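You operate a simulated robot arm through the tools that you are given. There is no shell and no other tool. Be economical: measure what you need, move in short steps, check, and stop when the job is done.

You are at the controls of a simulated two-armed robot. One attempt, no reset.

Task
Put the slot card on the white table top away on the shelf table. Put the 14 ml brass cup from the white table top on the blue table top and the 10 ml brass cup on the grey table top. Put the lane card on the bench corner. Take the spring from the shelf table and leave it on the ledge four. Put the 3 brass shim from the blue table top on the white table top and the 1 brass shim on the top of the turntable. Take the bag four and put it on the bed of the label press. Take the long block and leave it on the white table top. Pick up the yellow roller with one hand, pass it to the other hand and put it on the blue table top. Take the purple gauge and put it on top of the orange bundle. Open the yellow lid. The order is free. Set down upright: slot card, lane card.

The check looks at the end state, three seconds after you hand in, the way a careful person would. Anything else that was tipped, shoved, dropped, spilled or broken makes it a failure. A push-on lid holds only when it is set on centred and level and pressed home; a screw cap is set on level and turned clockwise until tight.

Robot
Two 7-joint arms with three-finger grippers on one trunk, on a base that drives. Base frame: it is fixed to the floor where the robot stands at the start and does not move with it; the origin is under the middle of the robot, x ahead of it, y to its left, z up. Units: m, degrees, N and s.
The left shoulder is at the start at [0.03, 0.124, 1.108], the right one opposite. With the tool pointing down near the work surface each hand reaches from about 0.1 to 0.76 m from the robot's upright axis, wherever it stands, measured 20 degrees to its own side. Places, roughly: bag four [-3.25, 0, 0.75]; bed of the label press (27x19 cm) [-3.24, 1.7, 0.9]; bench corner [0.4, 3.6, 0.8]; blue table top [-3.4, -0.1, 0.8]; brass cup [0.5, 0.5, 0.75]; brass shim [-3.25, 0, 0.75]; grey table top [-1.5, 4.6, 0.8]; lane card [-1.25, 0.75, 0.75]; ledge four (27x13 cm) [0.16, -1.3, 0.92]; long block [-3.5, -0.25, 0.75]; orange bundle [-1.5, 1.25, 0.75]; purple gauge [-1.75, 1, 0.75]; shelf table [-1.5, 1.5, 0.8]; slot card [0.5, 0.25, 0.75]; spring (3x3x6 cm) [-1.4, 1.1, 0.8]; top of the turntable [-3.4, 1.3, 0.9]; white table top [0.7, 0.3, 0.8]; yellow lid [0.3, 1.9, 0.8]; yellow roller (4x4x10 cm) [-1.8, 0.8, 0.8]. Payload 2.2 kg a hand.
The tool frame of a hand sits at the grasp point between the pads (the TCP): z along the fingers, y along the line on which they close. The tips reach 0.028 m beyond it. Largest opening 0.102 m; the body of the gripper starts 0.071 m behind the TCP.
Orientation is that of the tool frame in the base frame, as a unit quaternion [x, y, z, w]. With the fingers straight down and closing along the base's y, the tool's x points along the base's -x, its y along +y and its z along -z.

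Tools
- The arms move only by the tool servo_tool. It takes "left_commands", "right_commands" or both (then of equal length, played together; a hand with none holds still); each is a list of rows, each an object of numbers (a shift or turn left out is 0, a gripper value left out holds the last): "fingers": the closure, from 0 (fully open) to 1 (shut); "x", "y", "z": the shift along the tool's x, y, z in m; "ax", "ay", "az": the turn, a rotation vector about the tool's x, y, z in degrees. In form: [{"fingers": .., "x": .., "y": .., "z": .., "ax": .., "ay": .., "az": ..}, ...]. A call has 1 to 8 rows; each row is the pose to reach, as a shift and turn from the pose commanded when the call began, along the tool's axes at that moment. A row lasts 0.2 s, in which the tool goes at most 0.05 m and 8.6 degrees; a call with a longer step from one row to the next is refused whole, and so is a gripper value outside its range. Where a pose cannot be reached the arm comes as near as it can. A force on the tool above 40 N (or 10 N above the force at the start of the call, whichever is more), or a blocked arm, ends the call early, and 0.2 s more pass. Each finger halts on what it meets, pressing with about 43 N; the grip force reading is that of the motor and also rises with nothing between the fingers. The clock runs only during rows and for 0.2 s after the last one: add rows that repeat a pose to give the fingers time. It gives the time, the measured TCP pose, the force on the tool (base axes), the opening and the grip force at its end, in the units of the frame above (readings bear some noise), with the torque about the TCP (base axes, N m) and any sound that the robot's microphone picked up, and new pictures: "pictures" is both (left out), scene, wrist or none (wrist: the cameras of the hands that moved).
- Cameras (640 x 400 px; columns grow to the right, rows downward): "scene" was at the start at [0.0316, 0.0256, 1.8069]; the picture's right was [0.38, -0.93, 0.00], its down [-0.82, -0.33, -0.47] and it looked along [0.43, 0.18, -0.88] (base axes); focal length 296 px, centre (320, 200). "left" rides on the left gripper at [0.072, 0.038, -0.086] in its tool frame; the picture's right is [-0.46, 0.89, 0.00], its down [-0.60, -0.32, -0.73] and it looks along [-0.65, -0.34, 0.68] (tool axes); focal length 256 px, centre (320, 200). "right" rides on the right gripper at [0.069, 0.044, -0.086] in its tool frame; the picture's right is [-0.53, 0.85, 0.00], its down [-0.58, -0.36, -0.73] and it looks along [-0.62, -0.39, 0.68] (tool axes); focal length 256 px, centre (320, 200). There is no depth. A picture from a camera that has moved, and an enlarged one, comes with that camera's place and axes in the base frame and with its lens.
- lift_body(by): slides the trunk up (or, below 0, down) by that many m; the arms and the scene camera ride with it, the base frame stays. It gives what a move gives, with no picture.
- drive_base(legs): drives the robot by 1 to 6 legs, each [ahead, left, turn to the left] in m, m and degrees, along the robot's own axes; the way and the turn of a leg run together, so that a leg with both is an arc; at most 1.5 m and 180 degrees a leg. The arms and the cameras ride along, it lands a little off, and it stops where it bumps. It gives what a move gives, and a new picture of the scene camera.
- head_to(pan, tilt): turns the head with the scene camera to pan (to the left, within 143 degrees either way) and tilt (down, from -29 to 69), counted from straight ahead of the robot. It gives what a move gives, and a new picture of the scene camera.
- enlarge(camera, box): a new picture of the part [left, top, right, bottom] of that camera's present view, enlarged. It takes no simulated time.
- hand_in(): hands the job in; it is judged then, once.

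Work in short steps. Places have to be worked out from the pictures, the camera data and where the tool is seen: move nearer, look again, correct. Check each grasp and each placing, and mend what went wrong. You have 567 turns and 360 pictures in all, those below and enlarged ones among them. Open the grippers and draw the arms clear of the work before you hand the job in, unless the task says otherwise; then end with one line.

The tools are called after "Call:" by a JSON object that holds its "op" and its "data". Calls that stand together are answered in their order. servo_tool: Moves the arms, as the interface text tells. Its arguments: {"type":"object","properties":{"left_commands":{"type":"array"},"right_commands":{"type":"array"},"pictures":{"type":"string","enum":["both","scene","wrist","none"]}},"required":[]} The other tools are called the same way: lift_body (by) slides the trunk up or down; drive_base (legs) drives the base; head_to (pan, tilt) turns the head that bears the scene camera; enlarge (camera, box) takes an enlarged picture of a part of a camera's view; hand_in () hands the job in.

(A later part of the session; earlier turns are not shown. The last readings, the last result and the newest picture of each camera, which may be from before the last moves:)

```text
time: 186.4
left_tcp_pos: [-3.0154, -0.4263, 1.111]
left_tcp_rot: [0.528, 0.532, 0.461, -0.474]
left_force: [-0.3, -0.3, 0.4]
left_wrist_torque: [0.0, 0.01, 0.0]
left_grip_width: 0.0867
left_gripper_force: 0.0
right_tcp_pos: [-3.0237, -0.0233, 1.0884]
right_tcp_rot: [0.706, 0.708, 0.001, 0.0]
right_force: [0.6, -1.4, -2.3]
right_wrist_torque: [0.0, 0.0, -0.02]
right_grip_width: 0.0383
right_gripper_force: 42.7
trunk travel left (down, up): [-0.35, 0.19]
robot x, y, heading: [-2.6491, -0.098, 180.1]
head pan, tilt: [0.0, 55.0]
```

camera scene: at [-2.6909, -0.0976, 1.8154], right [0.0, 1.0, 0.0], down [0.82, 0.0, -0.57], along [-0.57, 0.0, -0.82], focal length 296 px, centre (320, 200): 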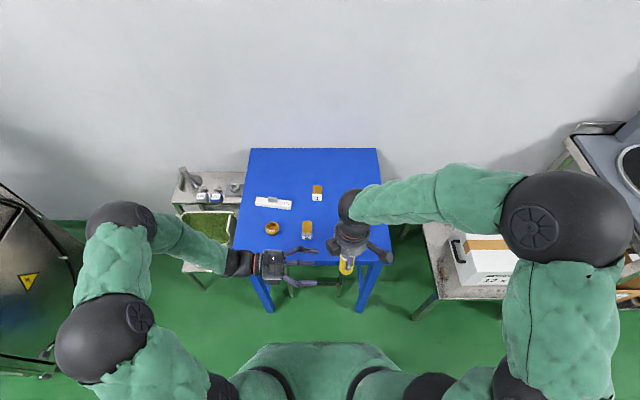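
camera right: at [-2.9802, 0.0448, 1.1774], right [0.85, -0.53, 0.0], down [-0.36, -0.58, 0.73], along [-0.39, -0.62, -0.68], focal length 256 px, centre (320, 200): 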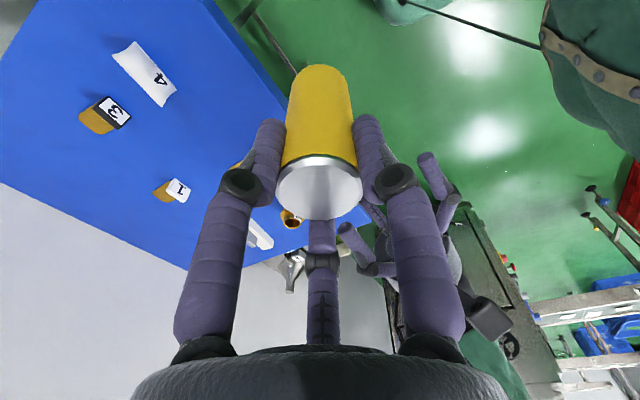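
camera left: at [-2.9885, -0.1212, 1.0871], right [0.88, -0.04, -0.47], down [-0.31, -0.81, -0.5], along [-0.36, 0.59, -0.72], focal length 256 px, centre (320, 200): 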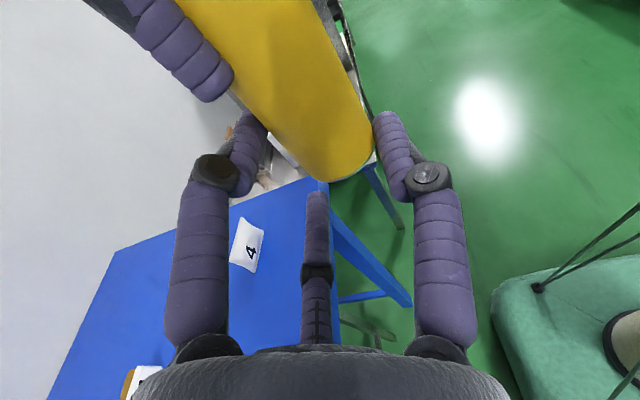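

Call:
{"op": "servo_tool", "data": {"right_commands": [{"x": -0.03, "y": -0.02}, {"x": -0.06, "y": -0.04}, {"x": -0.09, "y": -0.06}, {"x": -0.12, "y": -0.08}, {"x": -0.15, "y": -0.105}, {"x": -0.177, "y": -0.132}, {"x": -0.177, "y": -0.132, "z": 0.05}, {"x": -0.177, "y": -0.132, "z": 0.1}], "left_commands": [{"z": -0.03}, {"z": -0.06}, {"z": -0.08}, {"z": -0.08}, {"z": -0.08}, {"z": -0.08}, {"z": -0.08}, {"z": -0.08}], "pictures": "both"}}

```text
time: 188.2
left_tcp_pos: [-3.0166, -0.5022, 1.1215]
left_tcp_rot: [0.527, 0.533, 0.462, -0.475]
left_force: [-0.1, -0.1, -0.1]
left_wrist_torque: [-0.02, 0.04, 0.0]
left_grip_width: 0.0869
left_gripper_force: 0.0
right_tcp_pos: [-3.1558, -0.1992, 0.9898]
right_tcp_rot: [0.706, 0.708, 0.0, 0.0]
right_force: [-0.4, -0.2, -2.4]
right_wrist_torque: [0.03, -0.06, 0.01]
right_grip_width: 0.0386
right_gripper_force: 42.6
trunk travel left (down, up): [-0.35, 0.19]
robot x, y, heading: [-2.6491, -0.099, 179.9]
head pan, tilt: [0.0, 55.0]
camera scene: at [-2.6925, -0.0989, 1.8153], right [0.0, 1.0, 0.0], down [0.82, 0.0, -0.57], along [-0.57, 0.0, -0.82], focal length 296 px, centre (320, 200)
camera right: at [-3.1127, -0.1307, 1.0778], right [0.85, -0.53, 0.0], down [-0.36, -0.58, 0.73], along [-0.39, -0.62, -0.68], focal length 256 px, centre (320, 200)
camera left: at [-2.9775, -0.5783, 1.2042], right [0.88, -0.04, -0.47], down [-0.31, -0.81, -0.51], along [-0.36, 0.59, -0.72], focal length 256 px, centre (320, 200)
```

scene: 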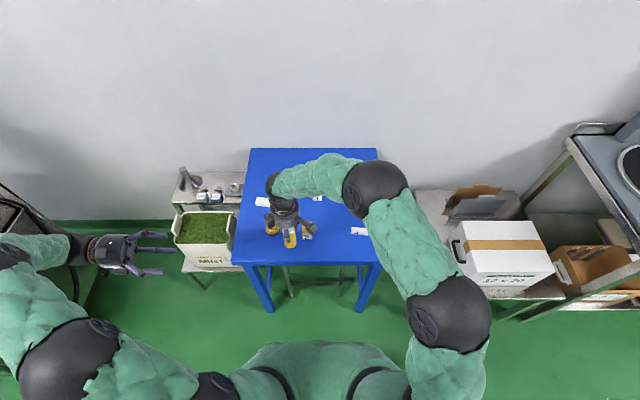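
right: 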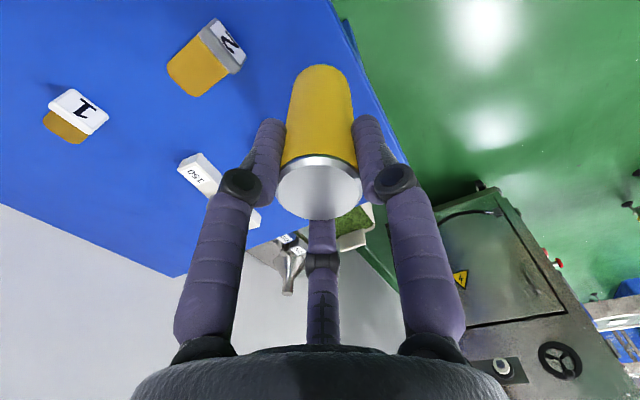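
left: 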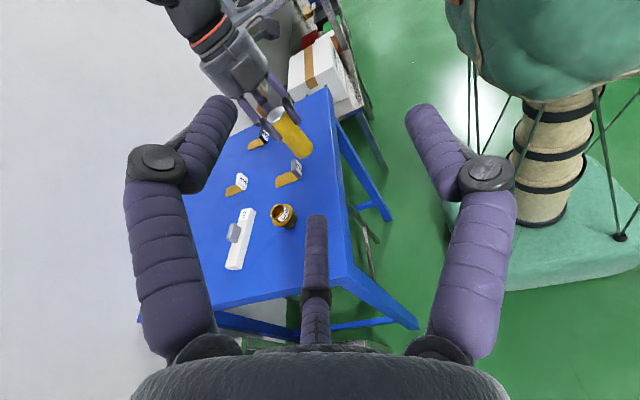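

Roller over clear table. Lower it until contact (expected TCP ≈ 0.892).

Call:
{"op": "servo_tool", "data": {"right_commands": [{"z": 0.04}, {"z": 0.08}, {"z": 0.09}, {"z": 0.094}, {"z": 0.094}], "pictures": "none"}}

Call:
{"op": "servo_tool", "data": {"right_commands": [{"z": 0.003}, {"z": 0.006}, {"z": 0.006}], "pictures": "none"}}

```text
time: 189.4
left_tcp_pos: [-3.0159, -0.5021, 1.1222]
left_tcp_rot: [0.528, 0.532, 0.462, -0.475]
left_force: [-0.1, 0.6, -0.1]
left_wrist_torque: [-0.03, 0.01, 0.01]
left_grip_width: 0.0866
left_gripper_force: 0.0
right_tcp_pos: [-3.157, -0.2015, 0.8965]
right_tcp_rot: [0.707, 0.707, 0.0, 0.0]
right_force: [-0.1, 0.1, -2.2]
right_wrist_torque: [-0.01, -0.01, 0.03]
right_grip_width: 0.0386
right_gripper_force: 43.4
trunk travel left (down, up): [-0.35, 0.19]
robot x, y, heading: [-2.6541, -0.0997, 179.9]
head pan, tilt: [0.0, 55.0]
```

```text
time: 190.2
left_tcp_pos: [-3.0141, -0.502, 1.1235]
left_tcp_rot: [0.529, 0.532, 0.461, -0.474]
left_force: [-0.4, 0.2, 0.8]
left_wrist_torque: [-0.03, 0.0, -0.02]
left_grip_width: 0.0868
left_gripper_force: 0.1
right_tcp_pos: [-3.1558, -0.2027, 0.8926]
right_tcp_rot: [0.707, 0.708, -0.003, -0.001]
right_force: [3.4, 2.7, 24.5]
right_wrist_torque: [0.27, 0.13, -0.05]
right_grip_width: 0.0385
right_gripper_force: 42.7
trunk travel left (down, up): [-0.35, 0.19]
robot x, y, heading: [-2.6484, -0.0974, 179.9]
head pan, tilt: [0.0, 55.0]
```

Contact. Release and raise the right hand straight up.

Call:
{"op": "servo_tool", "data": {"right_commands": [{"fingers": 0.55, "z": -0.001}, {"fingers": 0.45, "z": -0.001}, {"fingers": 0.35, "z": -0.001}, {"fingers": 0.35, "z": -0.03}, {"z": -0.07}, {"z": -0.11}, {"z": -0.15}, {"z": -0.19}], "pictures": "wrist"}}

```text
time: 192.0
left_tcp_pos: [-3.0162, -0.5025, 1.1241]
left_tcp_rot: [0.528, 0.532, 0.461, -0.474]
left_force: [-0.4, 0.3, -0.5]
left_wrist_torque: [0.0, 0.05, 0.03]
left_grip_width: 0.0869
left_gripper_force: 0.1
right_tcp_pos: [-3.157, -0.2017, 1.0784]
right_tcp_rot: [0.706, 0.708, -0.001, 0.0]
right_force: [1.4, -0.1, -0.8]
right_wrist_torque: [0.01, 0.03, 0.03]
right_grip_width: 0.0665
right_gripper_force: 0.0
trunk travel left (down, up): [-0.35, 0.19]
robot x, y, heading: [-2.651, -0.0975, 179.7]
head pan, tilt: [0.0, 55.0]
camera right: at [-3.1135, -0.1322, 1.1672], right [0.85, -0.53, 0.0], down [-0.36, -0.58, 0.73], along [-0.39, -0.62, -0.68], focal length 256 px, centre (320, 200)
```

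right: 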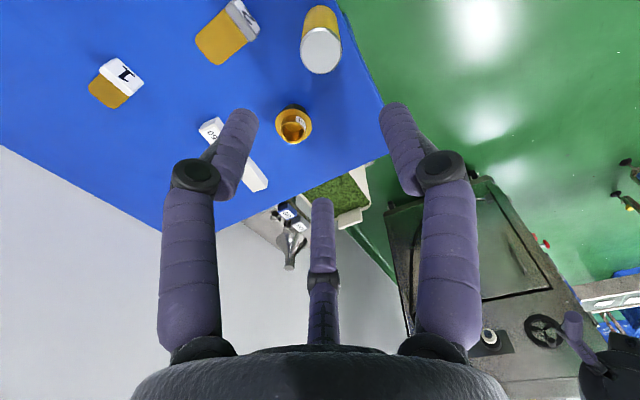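

The roller stands. Move the right hand up and aside, and bring the left hand above/beside the roller with a 30° downward tilt.

Call:
{"op": "servo_tool", "data": {"right_commands": [{"x": 0.03, "z": -0.02}, {"x": 0.06, "z": -0.04}, {"x": 0.1, "z": -0.06}, {"x": 0.14, "z": -0.07}, {"x": 0.18, "z": -0.07}, {"x": 0.2, "z": -0.07}], "left_commands": [{"y": -0.04, "fingers": 0.3}, {"y": -0.08}, {"y": -0.12}, {"y": -0.141, "ay": -7.5}, {"y": -0.141, "ay": -15}, {"y": -0.141, "ay": -23}], "pictures": "none"}}

Call:
{"op": "servo_tool", "data": {"left_commands": [{"z": 0.04, "x": 0.0}, {"z": 0.085, "x": 0.01}, {"z": 0.13, "x": 0.015}, {"z": 0.175, "x": 0.02}, {"z": 0.22, "x": 0.02}, {"z": 0.26, "x": 0.02}], "pictures": "both"}}

```text
time: 193.4
left_tcp_pos: [-3.1561, -0.5041, 1.1264]
left_tcp_rot: [0.61, 0.617, 0.346, -0.358]
left_force: [0.6, -0.3, -0.3]
left_wrist_torque: [-0.02, -0.03, 0.04]
left_grip_width: 0.0714
left_gripper_force: 0.1
right_tcp_pos: [-3.1556, -0.003, 1.1483]
right_tcp_rot: [0.706, 0.708, 0.0, 0.001]
right_force: [-0.2, -0.1, -0.2]
right_wrist_torque: [-0.05, 0.02, 0.02]
right_grip_width: 0.0662
right_gripper_force: 0.1
trunk travel left (down, up): [-0.35, 0.19]
robot x, y, heading: [-2.653, -0.0986, 179.9]
head pan, tilt: [0.0, 55.0]
```

```text
time: 194.8
left_tcp_pos: [-3.1628, -0.2658, 1.0132]
left_tcp_rot: [0.61, 0.616, 0.347, -0.358]
left_force: [-0.5, 0.2, 0.5]
left_wrist_torque: [0.02, 0.03, 0.01]
left_grip_width: 0.0714
left_gripper_force: 0.1
right_tcp_pos: [-3.1554, -0.0027, 1.1475]
right_tcp_rot: [0.706, 0.708, 0.001, 0.001]
right_force: [-0.3, 0.2, 0.5]
right_wrist_torque: [-0.01, 0.01, 0.0]
right_grip_width: 0.0662
right_gripper_force: 0.1
trunk travel left (down, up): [-0.35, 0.19]
robot x, y, heading: [-2.6474, -0.0998, 179.9]
head pan, tilt: [0.0, 55.0]
camera scene: at [-2.6912, -0.0966, 1.8154], right [0.0, 1.0, 0.0], down [0.82, 0.0, -0.57], along [-0.57, 0.0, -0.82], focal length 296 px, centre (320, 200)
camera left: at [-3.1237, -0.3026, 1.1195], right [0.89, -0.22, -0.41], down [-0.3, -0.94, -0.15], along [-0.35, 0.26, -0.9], focal length 256 px, centre (320, 200)
```

scene: 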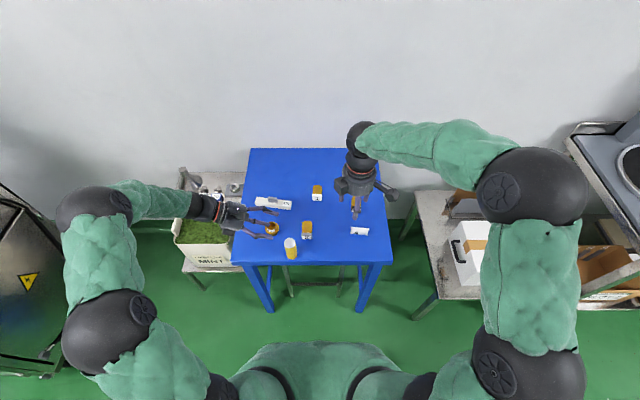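
left: 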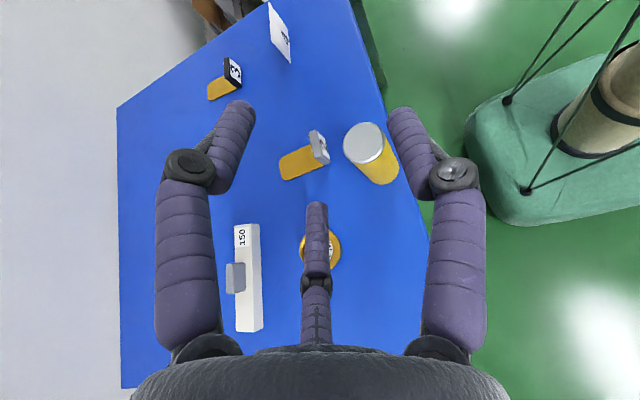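

The left hand is tilted 30°, and the roller top lies at (−3.152, −0.207). Centre over it and descend around its lower half.

Call:
{"op": "servo_tool", "data": {"left_commands": [{"x": 0.012, "y": 0.004, "z": 0.02}, {"x": 0.0245, "y": 0.009, "z": 0.04}, {"x": -0.007, "y": 0.009, "z": 0.058}, {"x": -0.038, "y": 0.009, "z": 0.076}, {"x": -0.068, "y": 0.009, "z": 0.093}, {"x": -0.095, "y": 0.009, "z": 0.109}], "pictures": "both"}}

Call:
{"op": "enlarge", "data": {"camera": "scene", "box": [230, 180, 350, 270]}}

```text
time: 196.2
left_tcp_pos: [-3.1555, -0.225, 0.8724]
left_tcp_rot: [0.61, 0.616, 0.346, -0.359]
left_force: [-1.0, -0.3, 0.5]
left_wrist_torque: [0.01, 0.0, 0.0]
left_grip_width: 0.0732
left_gripper_force: 1.4
right_tcp_pos: [-3.157, -0.0026, 1.1486]
right_tcp_rot: [0.707, 0.707, 0.001, 0.001]
right_force: [-0.2, 0.0, 0.0]
right_wrist_torque: [0.0, 0.01, -0.01]
right_grip_width: 0.0662
right_gripper_force: 0.1
trunk travel left (down, up): [-0.35, 0.19]
robot x, y, heading: [-2.6498, -0.1007, 179.9]
head pan, tilt: [0.0, 55.0]
camera scene: at [-2.6912, -0.0975, 1.8154], right [0.0, 1.0, 0.0], down [0.82, 0.0, -0.57], along [-0.57, 0.0, -0.82], focal length 296 px, centre (320, 200)
camera left: at [-3.1167, -0.2617, 0.9788], right [0.89, -0.22, -0.41], down [-0.3, -0.94, -0.15], along [-0.35, 0.26, -0.9], focal length 256 px, centre (320, 200)
```

scene: 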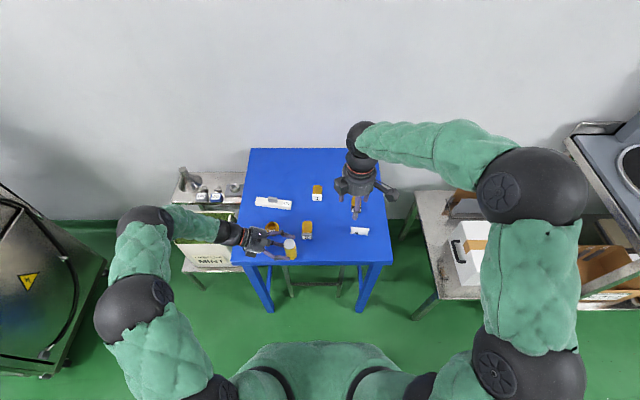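
left: 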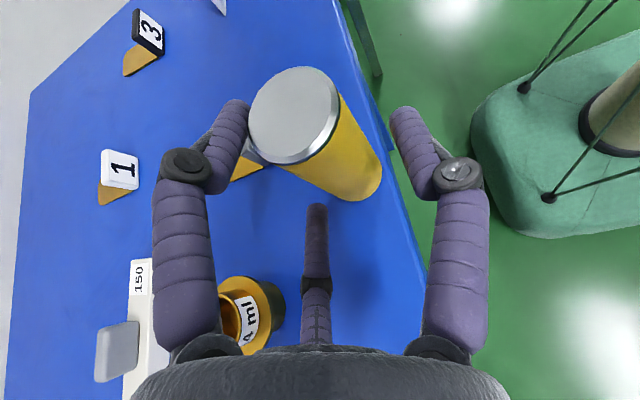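

```text
4.44 times, centred on (290, 225) of scene
camera zoom: at [-2.6912, -0.0975, 1.8154], right [0.0, 1.0, 0.0], down [0.82, 0.0, -0.57], along [-0.57, 0.0, -0.82], focal length 1317 px, centre (453, 89)
```

zoom: 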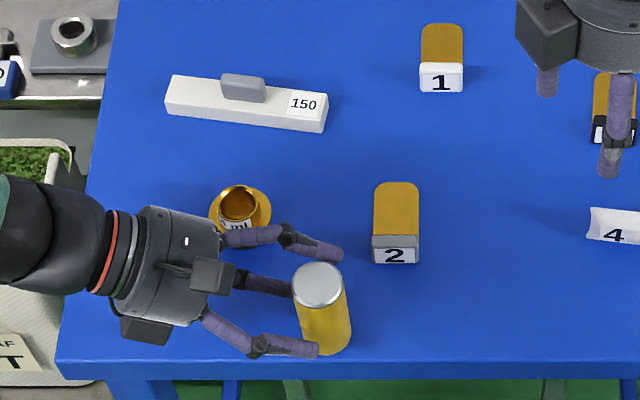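

The grip width crept from 0.0714 to 0.0732, hinting a light touch. I'll rise 2 cm and see if it returns.

Call:
{"op": "servo_tool", "data": {"left_commands": [{"x": 0.01, "z": -0.006}, {"x": 0.018, "z": -0.01}, {"x": 0.018, "z": -0.01}], "pictures": "wrist"}}

```text
time: 197.0
left_tcp_pos: [-3.1549, -0.2246, 0.8943]
left_tcp_rot: [0.61, 0.616, 0.347, -0.358]
left_force: [-0.6, -0.5, -0.8]
left_wrist_torque: [0.02, -0.01, -0.01]
left_grip_width: 0.0714
left_gripper_force: 0.2
right_tcp_pos: [-3.1553, -0.0036, 1.1478]
right_tcp_rot: [0.706, 0.708, 0.0, 0.0]
right_force: [-0.5, -1.4, 0.5]
right_wrist_torque: [0.03, -0.01, -0.02]
right_grip_width: 0.0664
right_gripper_force: 0.1
trunk travel left (down, up): [-0.35, 0.19]
robot x, y, heading: [-2.6509, -0.1001, 180.1]
head pan, tilt: [0.0, 55.0]
camera left: at [-3.1156, -0.2619, 0.9998], right [0.89, -0.22, -0.41], down [-0.3, -0.94, -0.15], along [-0.35, 0.26, -0.9], focal length 256 px, centre (320, 200)
```

left: 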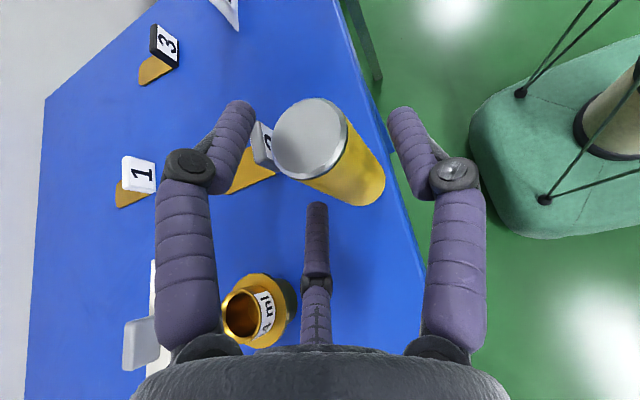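

It returned, so something touched lightly at that depth. I'll open wider and descend again, then close to learn what width the left hand gets on the free-standing roller.

Call:
{"op": "servo_tool", "data": {"left_commands": [{"fingers": 0.0}, {"fingers": 0.0}, {"x": -0.02, "z": 0.012, "y": -0.002}, {"x": -0.035, "z": 0.024, "y": -0.002}, {"x": -0.042, "z": 0.032, "y": -0.002}, {"x": -0.042, "z": 0.032, "y": -0.002}], "pictures": "wrist"}}

```text
time: 198.4
left_tcp_pos: [-3.1602, -0.2163, 0.8408]
left_tcp_rot: [0.609, 0.616, 0.348, -0.358]
left_force: [-2.7, -1.9, 5.9]
left_wrist_torque: [-0.17, 0.24, 0.0]
left_grip_width: 0.1009
left_gripper_force: 0.0
right_tcp_pos: [-3.1558, -0.0024, 1.1492]
right_tcp_rot: [0.706, 0.708, 0.0, 0.0]
right_force: [-0.1, -0.6, -0.1]
right_wrist_torque: [0.03, -0.01, -0.01]
right_grip_width: 0.0662
right_gripper_force: 0.1
trunk travel left (down, up): [-0.35, 0.19]
robot x, y, heading: [-2.652, -0.1013, 179.7]
head pan, tilt: [0.0, 55.0]
camera left: at [-3.1205, -0.2538, 0.9468], right [0.89, -0.22, -0.41], down [-0.3, -0.94, -0.15], along [-0.35, 0.26, -0.9], focal length 256 px, centre (320, 200)
```

left: 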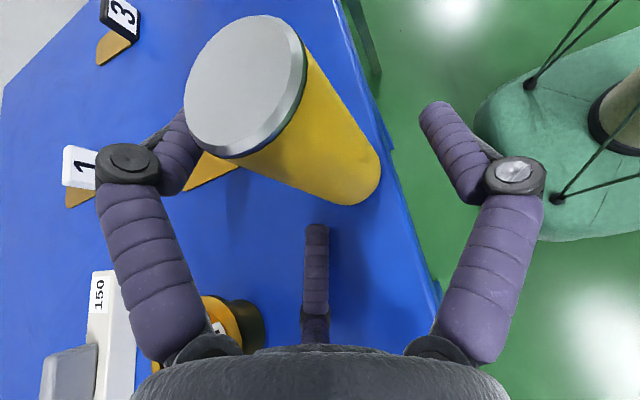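

A light touch with the table, it seems. Raise 1.5 cm and close to test the grip on the roller.

Call:
{"op": "servo_tool", "data": {"left_commands": [{"x": 0.013, "y": 0.006, "z": -0.0075, "fingers": 0.1}, {"x": 0.013, "y": 0.006, "z": -0.0075, "fingers": 0.3}, {"x": 0.013, "y": 0.006, "z": -0.0075, "fingers": 0.5}, {"x": 0.013, "y": 0.006, "z": -0.0075, "fingers": 0.7}, {"x": 0.013, "y": 0.006, "z": -0.0075, "fingers": 0.7}], "pictures": "wrist"}}

```text
time: 199.6
left_tcp_pos: [-3.1546, -0.217, 0.856]
left_tcp_rot: [0.609, 0.617, 0.346, -0.359]
left_force: [0.2, 1.4, -0.4]
left_wrist_torque: [-0.06, -0.05, -0.03]
left_grip_width: 0.0528
left_gripper_force: 42.9
right_tcp_pos: [-3.1556, -0.0032, 1.148]
right_tcp_rot: [0.707, 0.707, 0.0, 0.0]
right_force: [0.5, -0.3, 0.6]
right_wrist_torque: [0.03, 0.0, 0.01]
right_grip_width: 0.0666
right_gripper_force: 0.1
trunk travel left (down, up): [-0.35, 0.19]
robot x, y, heading: [-2.6495, -0.0988, 179.8]
head pan, tilt: [0.0, 55.0]
camera left: at [-3.1147, -0.2539, 0.9618], right [0.89, -0.22, -0.41], down [-0.3, -0.94, -0.15], along [-0.35, 0.26, -0.9], focal length 256 px, centre (320, 200)
```

left: 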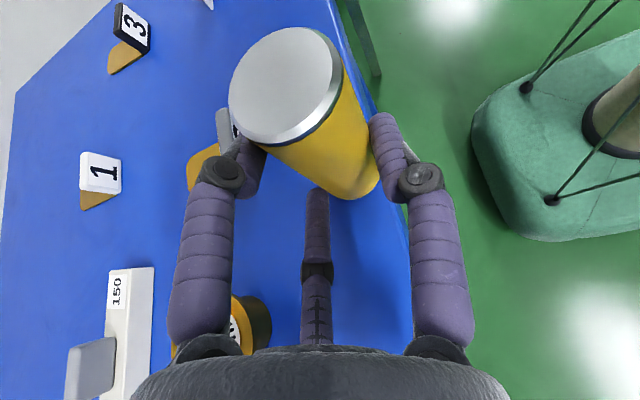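

The left hand now holds the roller (43 N, no net force) – so it can grip it. Lift it 14 cm.

Call:
{"op": "servo_tool", "data": {"left_commands": [{"x": 0.026, "z": -0.015, "fingers": 1}, {"x": 0.061, "z": -0.035}, {"x": 0.096, "z": -0.055}, {"x": 0.121, "z": -0.07}], "pictures": "both"}}

Call:
{"op": "enlarge", "data": {"camera": "scene", "box": [230, 180, 350, 270]}}

```text
time: 200.6
left_tcp_pos: [-3.1499, -0.2179, 0.998]
left_tcp_rot: [0.609, 0.616, 0.347, -0.358]
left_force: [0.1, -0.2, -1.9]
left_wrist_torque: [-0.07, 0.04, 0.01]
left_grip_width: 0.0528
left_gripper_force: 43.4
right_tcp_pos: [-3.1573, -0.0035, 1.1478]
right_tcp_rot: [0.707, 0.708, 0.0, 0.0]
right_force: [0.2, -0.4, -0.8]
right_wrist_torque: [0.0, 0.01, 0.0]
right_grip_width: 0.0661
right_gripper_force: 0.1
trunk travel left (down, up): [-0.35, 0.19]
robot x, y, heading: [-2.6455, -0.0989, 179.9]
head pan, tilt: [0.0, 55.0]
camera scene: at [-2.6904, -0.0974, 1.8154], right [0.0, 1.0, 0.0], down [0.82, 0.0, -0.57], along [-0.57, 0.0, -0.82], focal length 296 px, centre (320, 200)
camera left: at [-3.1111, -0.2545, 1.104], right [0.89, -0.22, -0.41], down [-0.3, -0.94, -0.15], along [-0.35, 0.26, -0.9], focal length 256 px, centre (320, 200)
```

scene: 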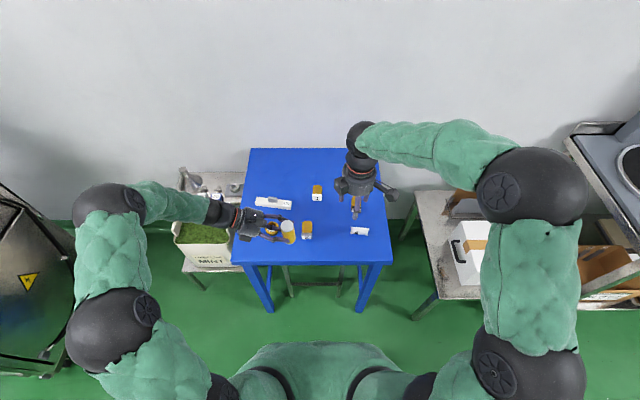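
left: 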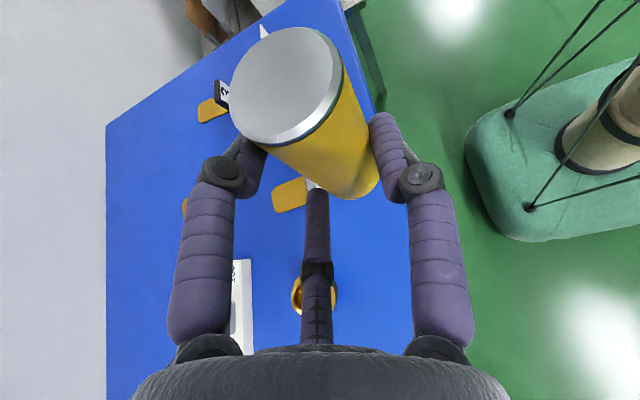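

```text
4.44 times, centred on (290, 225) of scene
camera zoom: at [-2.6904, -0.0974, 1.8154], right [0.0, 1.0, 0.0], down [0.82, 0.0, -0.57], along [-0.57, 0.0, -0.82], focal length 1317 px, centre (453, 89)
```

zoom: 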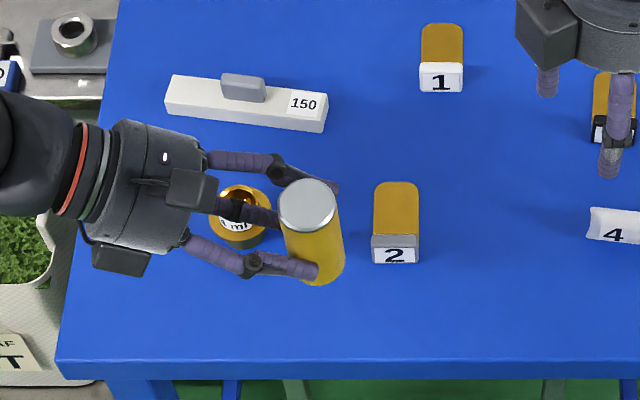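

Left holds and lifted it. Roller top at about (−3.14, −0.194, 1.035). Bring the right hand over it and look.

Call:
{"op": "servo_tool", "data": {"right_commands": [{"x": -0.045, "fingers": 0.25}, {"x": -0.09, "y": 0.008}, {"x": -0.135, "y": 0.016}, {"x": -0.175, "y": 0.016}, {"x": -0.19, "y": 0.016}, {"x": -0.19, "y": 0.016, "z": 0.03}], "pictures": "wrist"}}

```text
time: 202.0
left_tcp_pos: [-3.1526, -0.2192, 0.9972]
left_tcp_rot: [0.609, 0.617, 0.347, -0.358]
left_force: [-0.2, -0.3, -2.8]
left_wrist_torque: [-0.06, 0.0, 0.02]
left_grip_width: 0.0526
left_gripper_force: 43.1
right_tcp_pos: [-3.1398, -0.1909, 1.1182]
right_tcp_rot: [0.707, 0.708, 0.001, 0.001]
right_force: [0.5, -0.2, -0.7]
right_wrist_torque: [0.02, -0.02, -0.01]
right_grip_width: 0.0767
right_gripper_force: 0.1
trunk travel left (down, up): [-0.35, 0.19]
robot x, y, heading: [-2.6498, -0.0989, 180.0]
head pan, tilt: [0.0, 55.0]
camera right: at [-3.0966, -0.1228, 1.2069], right [0.85, -0.53, 0.0], down [-0.36, -0.58, 0.73], along [-0.39, -0.62, -0.68], focal length 256 px, centre (320, 200)
```

right: 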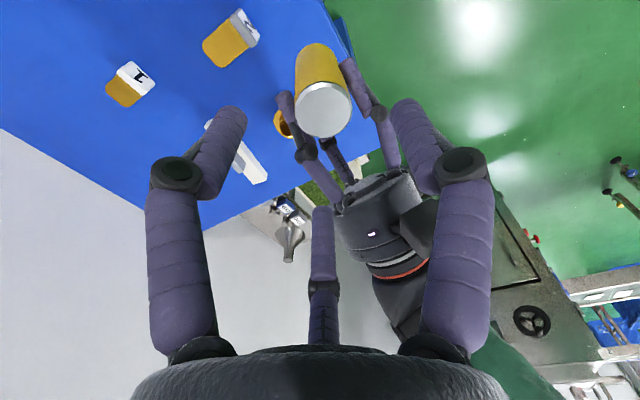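

Call:
{"op": "servo_tool", "data": {"right_commands": [{"x": -0.007, "y": -0.003, "z": 0.02}, {"x": -0.007, "y": -0.003, "z": 0.045}, {"x": -0.007, "y": -0.003, "z": 0.065}], "pictures": "wrist"}}

```text
time: 202.8
left_tcp_pos: [-3.153, -0.22, 0.9984]
left_tcp_rot: [0.61, 0.616, 0.346, -0.36]
left_force: [-1.4, 1.1, -1.1]
left_wrist_torque: [-0.07, -0.01, -0.04]
left_grip_width: 0.0525
left_gripper_force: 42.9
right_tcp_pos: [-3.1416, -0.1969, 1.0514]
right_tcp_rot: [0.706, 0.708, 0.004, 0.001]
right_force: [0.2, 0.5, -0.8]
right_wrist_torque: [0.0, -0.02, -0.01]
right_grip_width: 0.0833
right_gripper_force: 0.7
trunk travel left (down, up): [-0.35, 0.19]
robot x, y, heading: [-2.6463, -0.0968, 179.8]
head pan, tilt: [0.0, 55.0]
camera right: at [-3.0988, -0.1284, 1.1402], right [0.85, -0.53, 0.0], down [-0.37, -0.58, 0.73], along [-0.38, -0.61, -0.69], focal length 256 px, centre (320, 200)
```

right: 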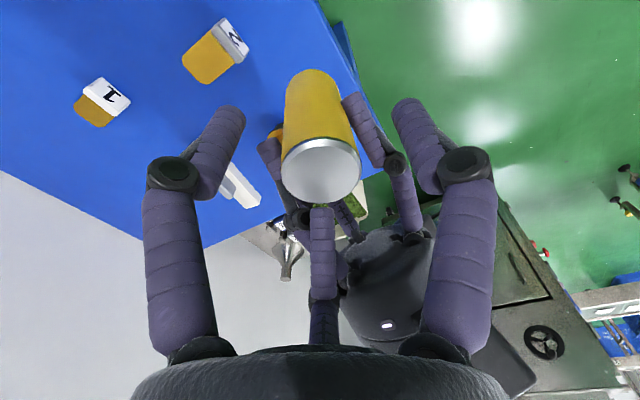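

The three-fingered nature explains the odd widths. The right hand is around the roller's top 2 cm; closing the right hand.

Call:
{"op": "servo_tool", "data": {"right_commands": [{"fingers": 0.4}, {"fingers": 0.55}, {"fingers": 0.7}, {"fingers": 0.85}, {"fingers": 1}, {"fingers": 1}], "pictures": "wrist"}}

```text
time: 204.2
left_tcp_pos: [-3.1526, -0.2203, 0.9975]
left_tcp_rot: [0.609, 0.617, 0.345, -0.359]
left_force: [-8.6, -12.3, -6.2]
left_wrist_torque: [-0.19, -0.62, 0.18]
left_grip_width: 0.0522
left_gripper_force: 43.1
right_tcp_pos: [-3.142, -0.1973, 1.0542]
right_tcp_rot: [0.706, 0.708, 0.003, 0.0]
right_force: [8.5, 11.4, 4.0]
right_wrist_torque: [0.67, 0.2, -0.09]
right_grip_width: 0.0392
right_gripper_force: 43.1
trunk travel left (down, up): [-0.35, 0.19]
robot x, y, heading: [-2.6507, -0.1014, 179.9]
head pan, tilt: [0.0, 55.0]
camera right: at [-3.099, -0.1289, 1.1428], right [0.85, -0.53, 0.0], down [-0.37, -0.58, 0.73], along [-0.39, -0.62, -0.69], focal length 256 px, centre (320, 200)
```

right: 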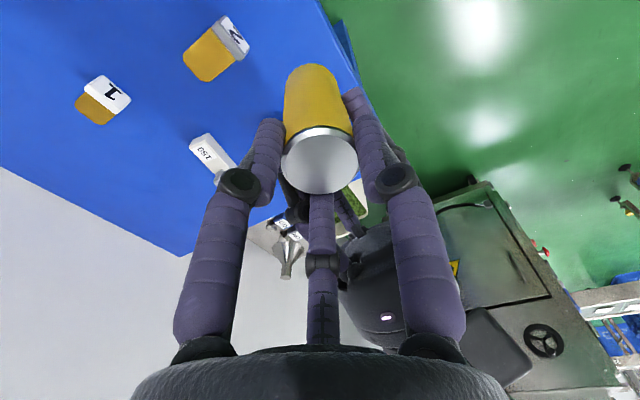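

Both hands hold it. Open the left hand and withdraw it horizontally.

Call:
{"op": "servo_tool", "data": {"left_commands": [{"fingers": 0.35}, {"fingers": 0.15}, {"fingers": 0.1}, {"x": -0.02, "z": -0.035}, {"x": -0.04, "z": -0.07}, {"x": -0.06, "z": -0.105}, {"x": -0.08, "z": -0.14}], "pictures": "both"}}

```text
time: 205.8
left_tcp_pos: [-3.1488, -0.3808, 0.9969]
left_tcp_rot: [0.609, 0.616, 0.347, -0.359]
left_force: [0.0, -0.6, 0.3]
left_wrist_torque: [0.01, 0.01, 0.0]
left_grip_width: 0.0921
left_gripper_force: 0.1
right_tcp_pos: [-3.1422, -0.1985, 1.0552]
right_tcp_rot: [0.706, 0.708, 0.0, 0.0]
right_force: [-0.2, 0.0, -2.1]
right_wrist_torque: [0.03, -0.01, -0.01]
right_grip_width: 0.0386
right_gripper_force: 43.0
trunk travel left (down, up): [-0.35, 0.19]
robot x, y, heading: [-2.6565, -0.0991, 179.8]
head pan, tilt: [0.0, 55.0]
camera scene: at [-2.6907, -0.0989, 1.8154], right [0.0, 1.0, 0.0], down [0.82, 0.0, -0.57], along [-0.57, 0.0, -0.82], focal length 296 px, centre (320, 200)
camera left: at [-3.1098, -0.4164, 1.103], right [0.89, -0.22, -0.41], down [-0.3, -0.94, -0.15], along [-0.35, 0.26, -0.9], focal length 256 px, centre (320, 200)
```

scene: 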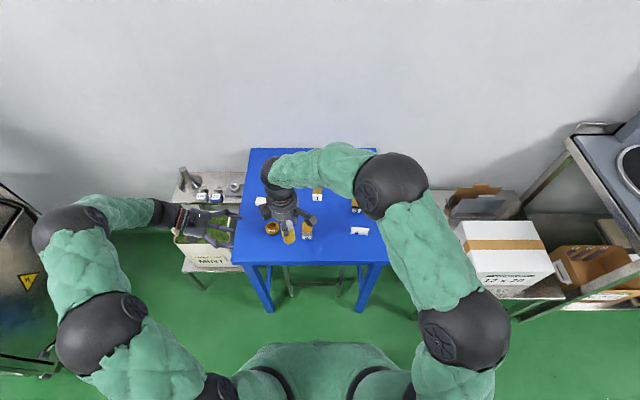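
left: 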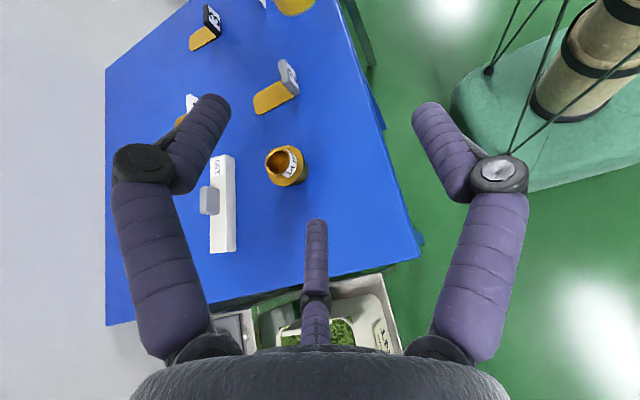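

The right hand alone holds the roller now. Lower it onto the table at about (−3.157, −0.218).

Call:
{"op": "servo_tool", "data": {"right_commands": [{"x": -0.015, "y": -0.015, "z": 0.03}, {"x": -0.015, "y": -0.015, "z": 0.07}, {"x": -0.015, "y": -0.015, "z": 0.11}, {"x": -0.015, "y": -0.015, "z": 0.13}, {"x": -0.015, "y": -0.015, "z": 0.13}], "left_commands": [{"z": -0.02}, {"z": -0.04}, {"z": -0.06}, {"z": -0.08}, {"z": -0.1}], "pictures": "wrist"}}

Call:
{"op": "servo_tool", "data": {"right_commands": [{"z": 0.003}, {"z": 0.006}, {"z": 0.008}, {"z": 0.008}], "pictures": "none"}}

```text
time: 207.0
left_tcp_pos: [-3.1481, -0.4659, 1.0483]
left_tcp_rot: [0.609, 0.616, 0.347, -0.359]
left_force: [-0.1, -0.1, 0.6]
left_wrist_torque: [-0.01, 0.02, 0.0]
left_grip_width: 0.0918
left_gripper_force: 0.1
right_tcp_pos: [-3.1572, -0.216, 0.9242]
right_tcp_rot: [0.707, 0.708, 0.0, 0.0]
right_force: [0.4, -0.5, -2.1]
right_wrist_torque: [-0.02, 0.02, 0.02]
right_grip_width: 0.0385
right_gripper_force: 43.1
trunk travel left (down, up): [-0.35, 0.19]
robot x, y, heading: [-2.6478, -0.1025, 179.9]
head pan, tilt: [0.0, 55.0]
camera right: at [-3.114, -0.1459, 1.0124], right [0.85, -0.53, 0.0], down [-0.36, -0.58, 0.73], along [-0.39, -0.62, -0.68], focal length 256 px, centre (320, 200)
camera left: at [-3.1084, -0.5034, 1.1548], right [0.89, -0.22, -0.41], down [-0.3, -0.94, -0.15], along [-0.35, 0.26, -0.9], focal length 256 px, centre (320, 200)
```

right: 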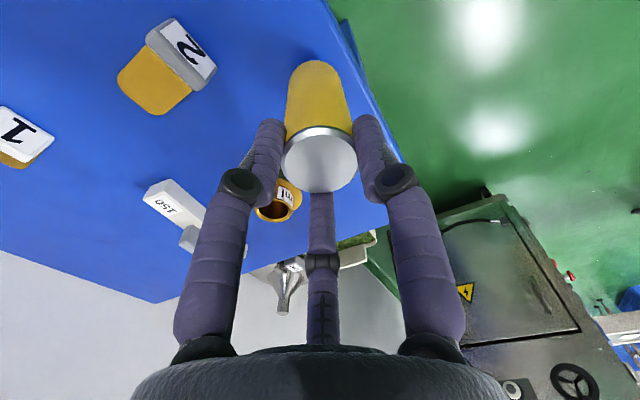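
left: 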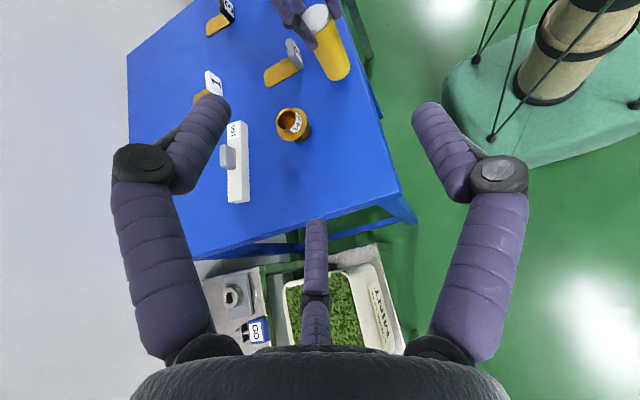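

```text
time: 208.0
left_tcp_pos: [-3.1475, -0.467, 1.048]
left_tcp_rot: [0.61, 0.616, 0.346, -0.358]
left_force: [0.0, -1.0, -1.0]
left_wrist_torque: [0.0, 0.02, 0.03]
left_grip_width: 0.0918
left_gripper_force: 0.1
right_tcp_pos: [-3.1581, -0.2138, 0.9152]
right_tcp_rot: [0.706, 0.708, 0.0, 0.0]
right_force: [0.0, -0.3, -1.8]
right_wrist_torque: [-0.01, 0.0, -0.01]
right_grip_width: 0.0388
right_gripper_force: 42.9
trunk travel left (down, up): [-0.35, 0.19]
robot x, y, heading: [-2.6515, -0.0973, 180.0]
head pan, tilt: [0.0, 55.0]
```

Call:
{"op": "servo_tool", "data": {"right_commands": [{"z": 0.003}, {"z": 0.006}, {"z": 0.006}], "pictures": "none"}}

Call:
{"op": "servo_tool", "data": {"right_commands": [{"z": 0.003}, {"z": 0.005}, {"z": 0.005}], "pictures": "none"}}

```text
time: 208.8
left_tcp_pos: [-3.1478, -0.4665, 1.0496]
left_tcp_rot: [0.609, 0.616, 0.346, -0.359]
left_force: [0.4, 0.1, 0.4]
left_wrist_torque: [-0.03, 0.01, 0.0]
left_grip_width: 0.0918
left_gripper_force: 0.1
right_tcp_pos: [-3.1587, -0.2134, 0.912]
right_tcp_rot: [0.707, 0.707, -0.003, -0.001]
right_force: [0.0, 2.1, 16.3]
right_wrist_torque: [0.2, -0.25, 0.04]
right_grip_width: 0.0384
right_gripper_force: 43.8
trunk travel left (down, up): [-0.35, 0.19]
robot x, y, heading: [-2.6516, -0.0988, 180.0]
head pan, tilt: [0.0, 55.0]
```

```text
time: 209.6
left_tcp_pos: [-3.1471, -0.4664, 1.0479]
left_tcp_rot: [0.61, 0.616, 0.346, -0.359]
left_force: [-0.1, -0.6, 0.4]
left_wrist_torque: [-0.01, 0.0, -0.03]
left_grip_width: 0.092
left_gripper_force: 0.1
right_tcp_pos: [-3.1593, -0.2128, 0.9084]
right_tcp_rot: [0.707, 0.707, -0.003, 0.0]
right_force: [-10.0, -2.7, 26.3]
right_wrist_torque: [-0.21, 0.63, 0.0]
right_grip_width: 0.0383
right_gripper_force: 43.0
trunk travel left (down, up): [-0.35, 0.19]
robot x, y, heading: [-2.6521, -0.1013, 179.8]
head pan, tilt: [0.0, 55.0]
```

Firm contact; release and rise, returning the left hand toward tool-down in the same motion.

Call:
{"op": "servo_tool", "data": {"right_commands": [{"z": -0.002, "fingers": 0.55}, {"z": -0.002, "fingers": 0.45}, {"z": -0.002, "fingers": 0.3}, {"z": -0.002, "fingers": 0.3}, {"z": -0.04}, {"z": -0.08}, {"z": -0.12}, {"z": -0.16}], "left_commands": [{"ay": -8}, {"ay": -16}, {"ay": -24}, {"ay": -32}, {"ay": -40}, {"ay": -48}, {"ay": -56}, {"ay": -60}], "pictures": "both"}}

```text
time: 211.4
left_tcp_pos: [-3.1476, -0.4656, 1.0493]
left_tcp_rot: [0.701, 0.713, -0.006, -0.002]
left_force: [-0.2, -0.2, 0.2]
left_wrist_torque: [-0.02, -0.03, 0.0]
left_grip_width: 0.0918
left_gripper_force: 0.1
right_tcp_pos: [-3.1559, -0.2156, 1.0665]
right_tcp_rot: [0.706, 0.708, 0.001, 0.001]
right_force: [-0.2, 0.2, 0.1]
right_wrist_torque: [-0.01, 0.04, -0.05]
right_grip_width: 0.0713
right_gripper_force: 0.0
trunk travel left (down, up): [-0.35, 0.19]
robot x, y, heading: [-2.6494, -0.099, 180.0]
head pan, tilt: [0.0, 55.0]
camera scene: at [-2.6899, -0.0975, 1.8154], right [0.0, 1.0, 0.0], down [0.82, 0.0, -0.57], along [-0.57, 0.0, -0.82], focal length 296 px, centre (320, 200)
camera right: at [-3.1133, -0.1464, 1.1544], right [0.85, -0.53, 0.0], down [-0.36, -0.58, 0.73], along [-0.39, -0.62, -0.68], focal length 256 px, centre (320, 200)
camera left: at [-3.1092, -0.3915, 1.1351], right [0.89, -0.45, -0.01], down [-0.3, -0.61, 0.74], along [-0.34, -0.66, -0.68], focal length 256 px, centre (320, 200)
```

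scene: 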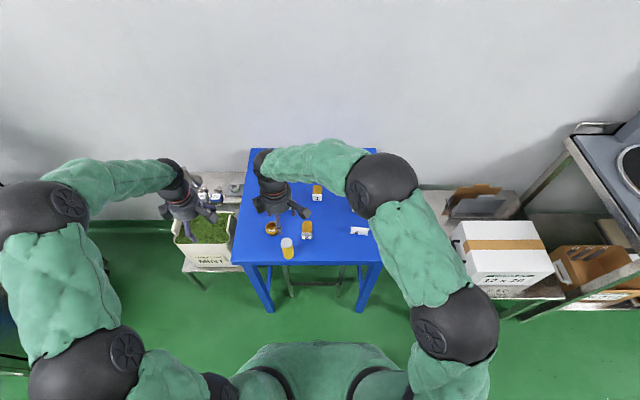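
right: 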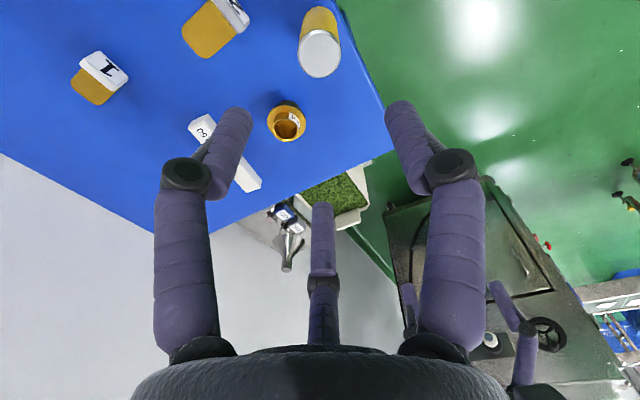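
left: 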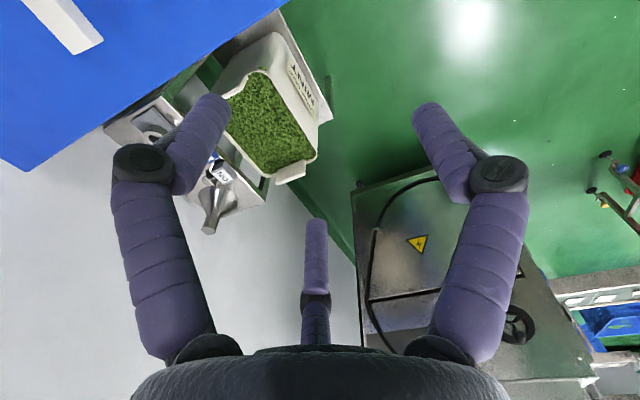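

Roller placed. Next, the right hand goes over bag four and the left hand yaws back to neutral.

Call:
{"op": "servo_tool", "data": {"right_commands": [{"x": 0.04, "y": -0.012}, {"x": 0.08, "y": -0.024}, {"x": 0.12, "y": -0.036}, {"x": 0.16, "y": -0.048}, {"x": 0.2, "y": -0.06}, {"x": 0.235, "y": -0.075}, {"x": 0.265, "y": -0.09}, {"x": 0.265, "y": -0.09}], "left_commands": [{"az": 8}, {"az": 16}, {"az": 24}, {"az": 32}, {"az": 40}, {"az": 48}, {"az": 56}, {"az": 64}], "pictures": "wrist"}}

Call:
{"op": "enlarge", "data": {"camera": "scene", "box": [250, 170, 390, 260]}}

```text
time: 213.2
left_tcp_pos: [-3.1463, -0.4667, 1.0482]
left_tcp_rot: [0.973, 0.232, -0.004, 0.0]
left_force: [0.0, -0.6, -0.1]
left_wrist_torque: [0.0, 0.0, 0.02]
left_grip_width: 0.0917
left_gripper_force: 0.1
right_tcp_pos: [-3.2465, 0.0506, 1.0674]
right_tcp_rot: [0.706, 0.708, 0.001, 0.001]
right_force: [0.0, 0.6, 0.6]
right_wrist_torque: [0.02, 0.02, -0.02]
right_grip_width: 0.0716
right_gripper_force: 0.1
trunk travel left (down, up): [-0.35, 0.19]
robot x, y, heading: [-2.6501, -0.0976, 180.0]
head pan, tilt: [0.0, 55.0]
camera right: at [-3.2035, 0.1203, 1.155], right [0.85, -0.53, 0.0], down [-0.36, -0.58, 0.73], along [-0.39, -0.62, -0.68], focal length 256 px, centre (320, 200)
camera left: at [-3.0644, -0.4663, 1.1343], right [-0.02, -1.0, 0.0], down [-0.68, 0.01, 0.74], along [-0.74, 0.01, -0.68], focal length 256 px, centre (320, 200)
```

right: 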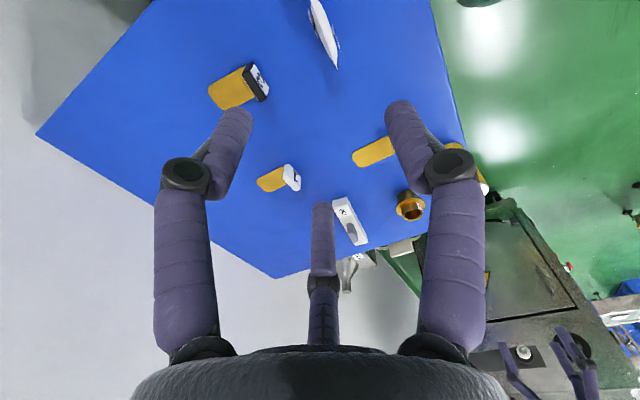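
left: 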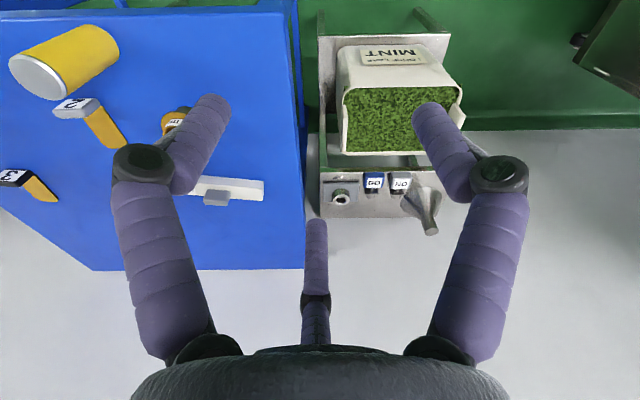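

```text
4.44 times, centred on (320, 215) of scene
camera zoom: at [-2.6906, -0.0984, 1.8154], right [0.0, 1.0, 0.0], down [0.82, 0.0, -0.57], along [-0.57, 0.0, -0.82], focal length 1317 px, centre (320, 133)
```

zoom: 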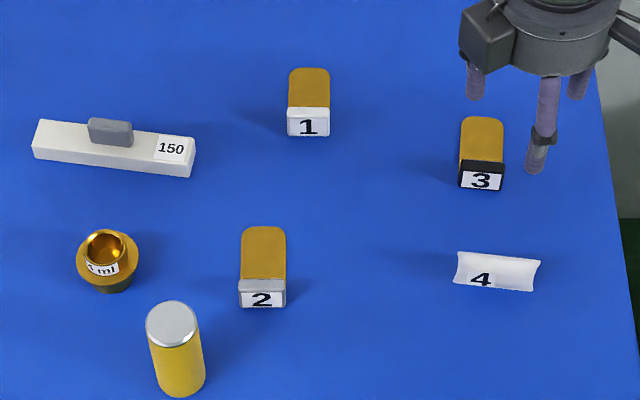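

Bag four stands upright like a card at about (−3.237, 0.055), top at 0.844, width along y. Centre, yaw 7°, and descend.

Call:
{"op": "servo_tool", "data": {"right_commands": [{"y": 0.008, "x": 0.003, "z": 0.04, "az": 4}, {"y": 0.008, "x": 0.003, "z": 0.08, "az": 7}, {"y": 0.008, "x": 0.003, "z": 0.12, "az": 7}, {"y": 0.008, "x": 0.003, "z": 0.15, "az": 7}], "left_commands": [{"az": 8}, {"az": 16}, {"az": 24}, {"az": 27}], "pictures": "wrist"}}

```text
time: 214.2
left_tcp_pos: [-3.1469, -0.4649, 1.0478]
left_tcp_rot: [1.0, -0.002, -0.004, 0.002]
left_force: [-0.6, -0.3, 0.1]
left_wrist_torque: [-0.02, -0.01, -0.01]
left_grip_width: 0.0917
left_gripper_force: 0.0
right_tcp_pos: [-3.2414, 0.0536, 0.9143]
right_tcp_rot: [0.748, 0.663, 0.0, 0.0]
right_force: [-0.8, 0.0, 0.7]
right_wrist_torque: [-0.01, 0.01, -0.01]
right_grip_width: 0.0713
right_gripper_force: 0.1
trunk travel left (down, up): [-0.35, 0.19]
robot x, y, heading: [-2.6515, -0.1033, 179.8]
head pan, tilt: [0.0, 55.0]
camera right: at [-3.1895, 0.117, 1.0031], right [0.78, -0.63, 0.0], down [-0.43, -0.53, 0.73], along [-0.46, -0.57, -0.68], focal length 256 px, centre (320, 200)
camera left: at [-3.0737, -0.5022, 1.1345], right [-0.47, -0.88, 0.01], down [-0.6, 0.32, 0.74], along [-0.65, 0.34, -0.68], focal length 256 px, centre (320, 200)
```

right: 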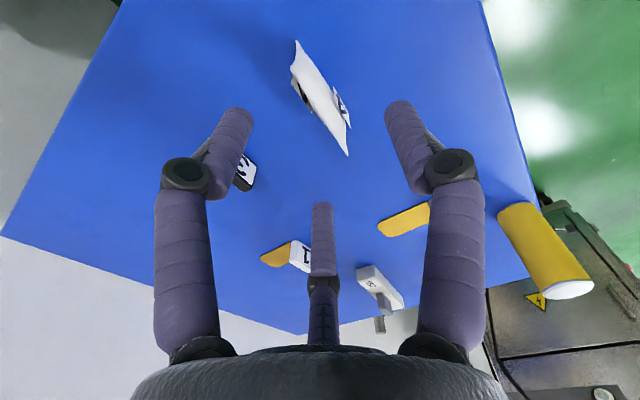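
left: 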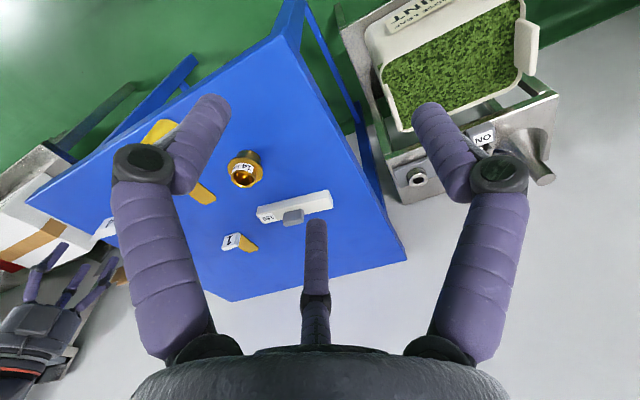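

Ridge yaw is about 14°, centre (−3.24, 0.048). Adjust, descend and close.

Call:
{"op": "servo_tool", "data": {"right_commands": [{"x": -0.006, "y": 0.002, "z": 0.03, "az": 6}, {"x": -0.006, "y": 0.002, "z": 0.069, "az": 6}, {"x": -0.006, "y": 0.002, "z": 0.069, "az": 6, "fingers": 0.5}, {"x": -0.006, "y": 0.002, "z": 0.069, "az": 6, "fingers": 0.7}, {"x": -0.006, "y": 0.002, "z": 0.069, "az": 6, "fingers": 0.9}, {"x": -0.006, "y": 0.002, "z": 0.069, "az": 6, "fingers": 1}, {"x": -0.006, "y": 0.002, "z": 0.069, "az": 6, "fingers": 1}], "pictures": "wrist"}}

```text
time: 215.8
left_tcp_pos: [-3.1472, -0.4657, 1.0489]
left_tcp_rot: [1.0, -0.002, -0.004, 0.002]
left_force: [-0.4, 0.5, 0.7]
left_wrist_torque: [-0.03, 0.01, -0.01]
left_grip_width: 0.092
left_gripper_force: 0.1
right_tcp_pos: [-3.2363, 0.0455, 0.8455]
right_tcp_rot: [0.782, 0.623, 0.0, 0.0]
right_force: [0.5, -0.1, -1.5]
right_wrist_torque: [0.01, -0.06, 0.02]
right_grip_width: 0.0059
right_gripper_force: 34.1
trunk travel left (down, up): [-0.35, 0.19]
robot x, y, heading: [-2.6506, -0.1016, 180.0]
head pan, tilt: [0.0, 55.0]
camera right: at [-3.1801, 0.1042, 0.9328], right [0.71, -0.71, 0.0], down [-0.48, -0.48, 0.73], along [-0.52, -0.52, -0.68], focal length 256 px, centre (320, 200)
```

right: 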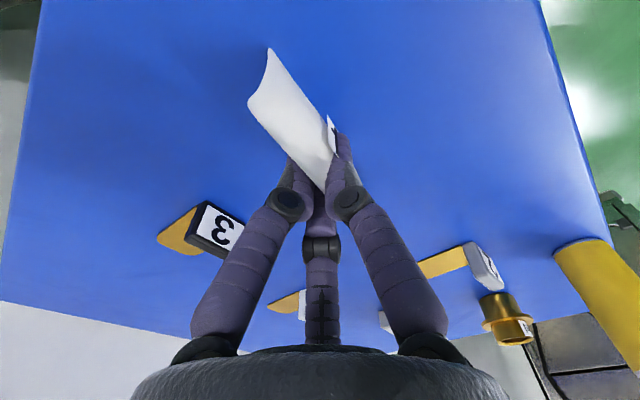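

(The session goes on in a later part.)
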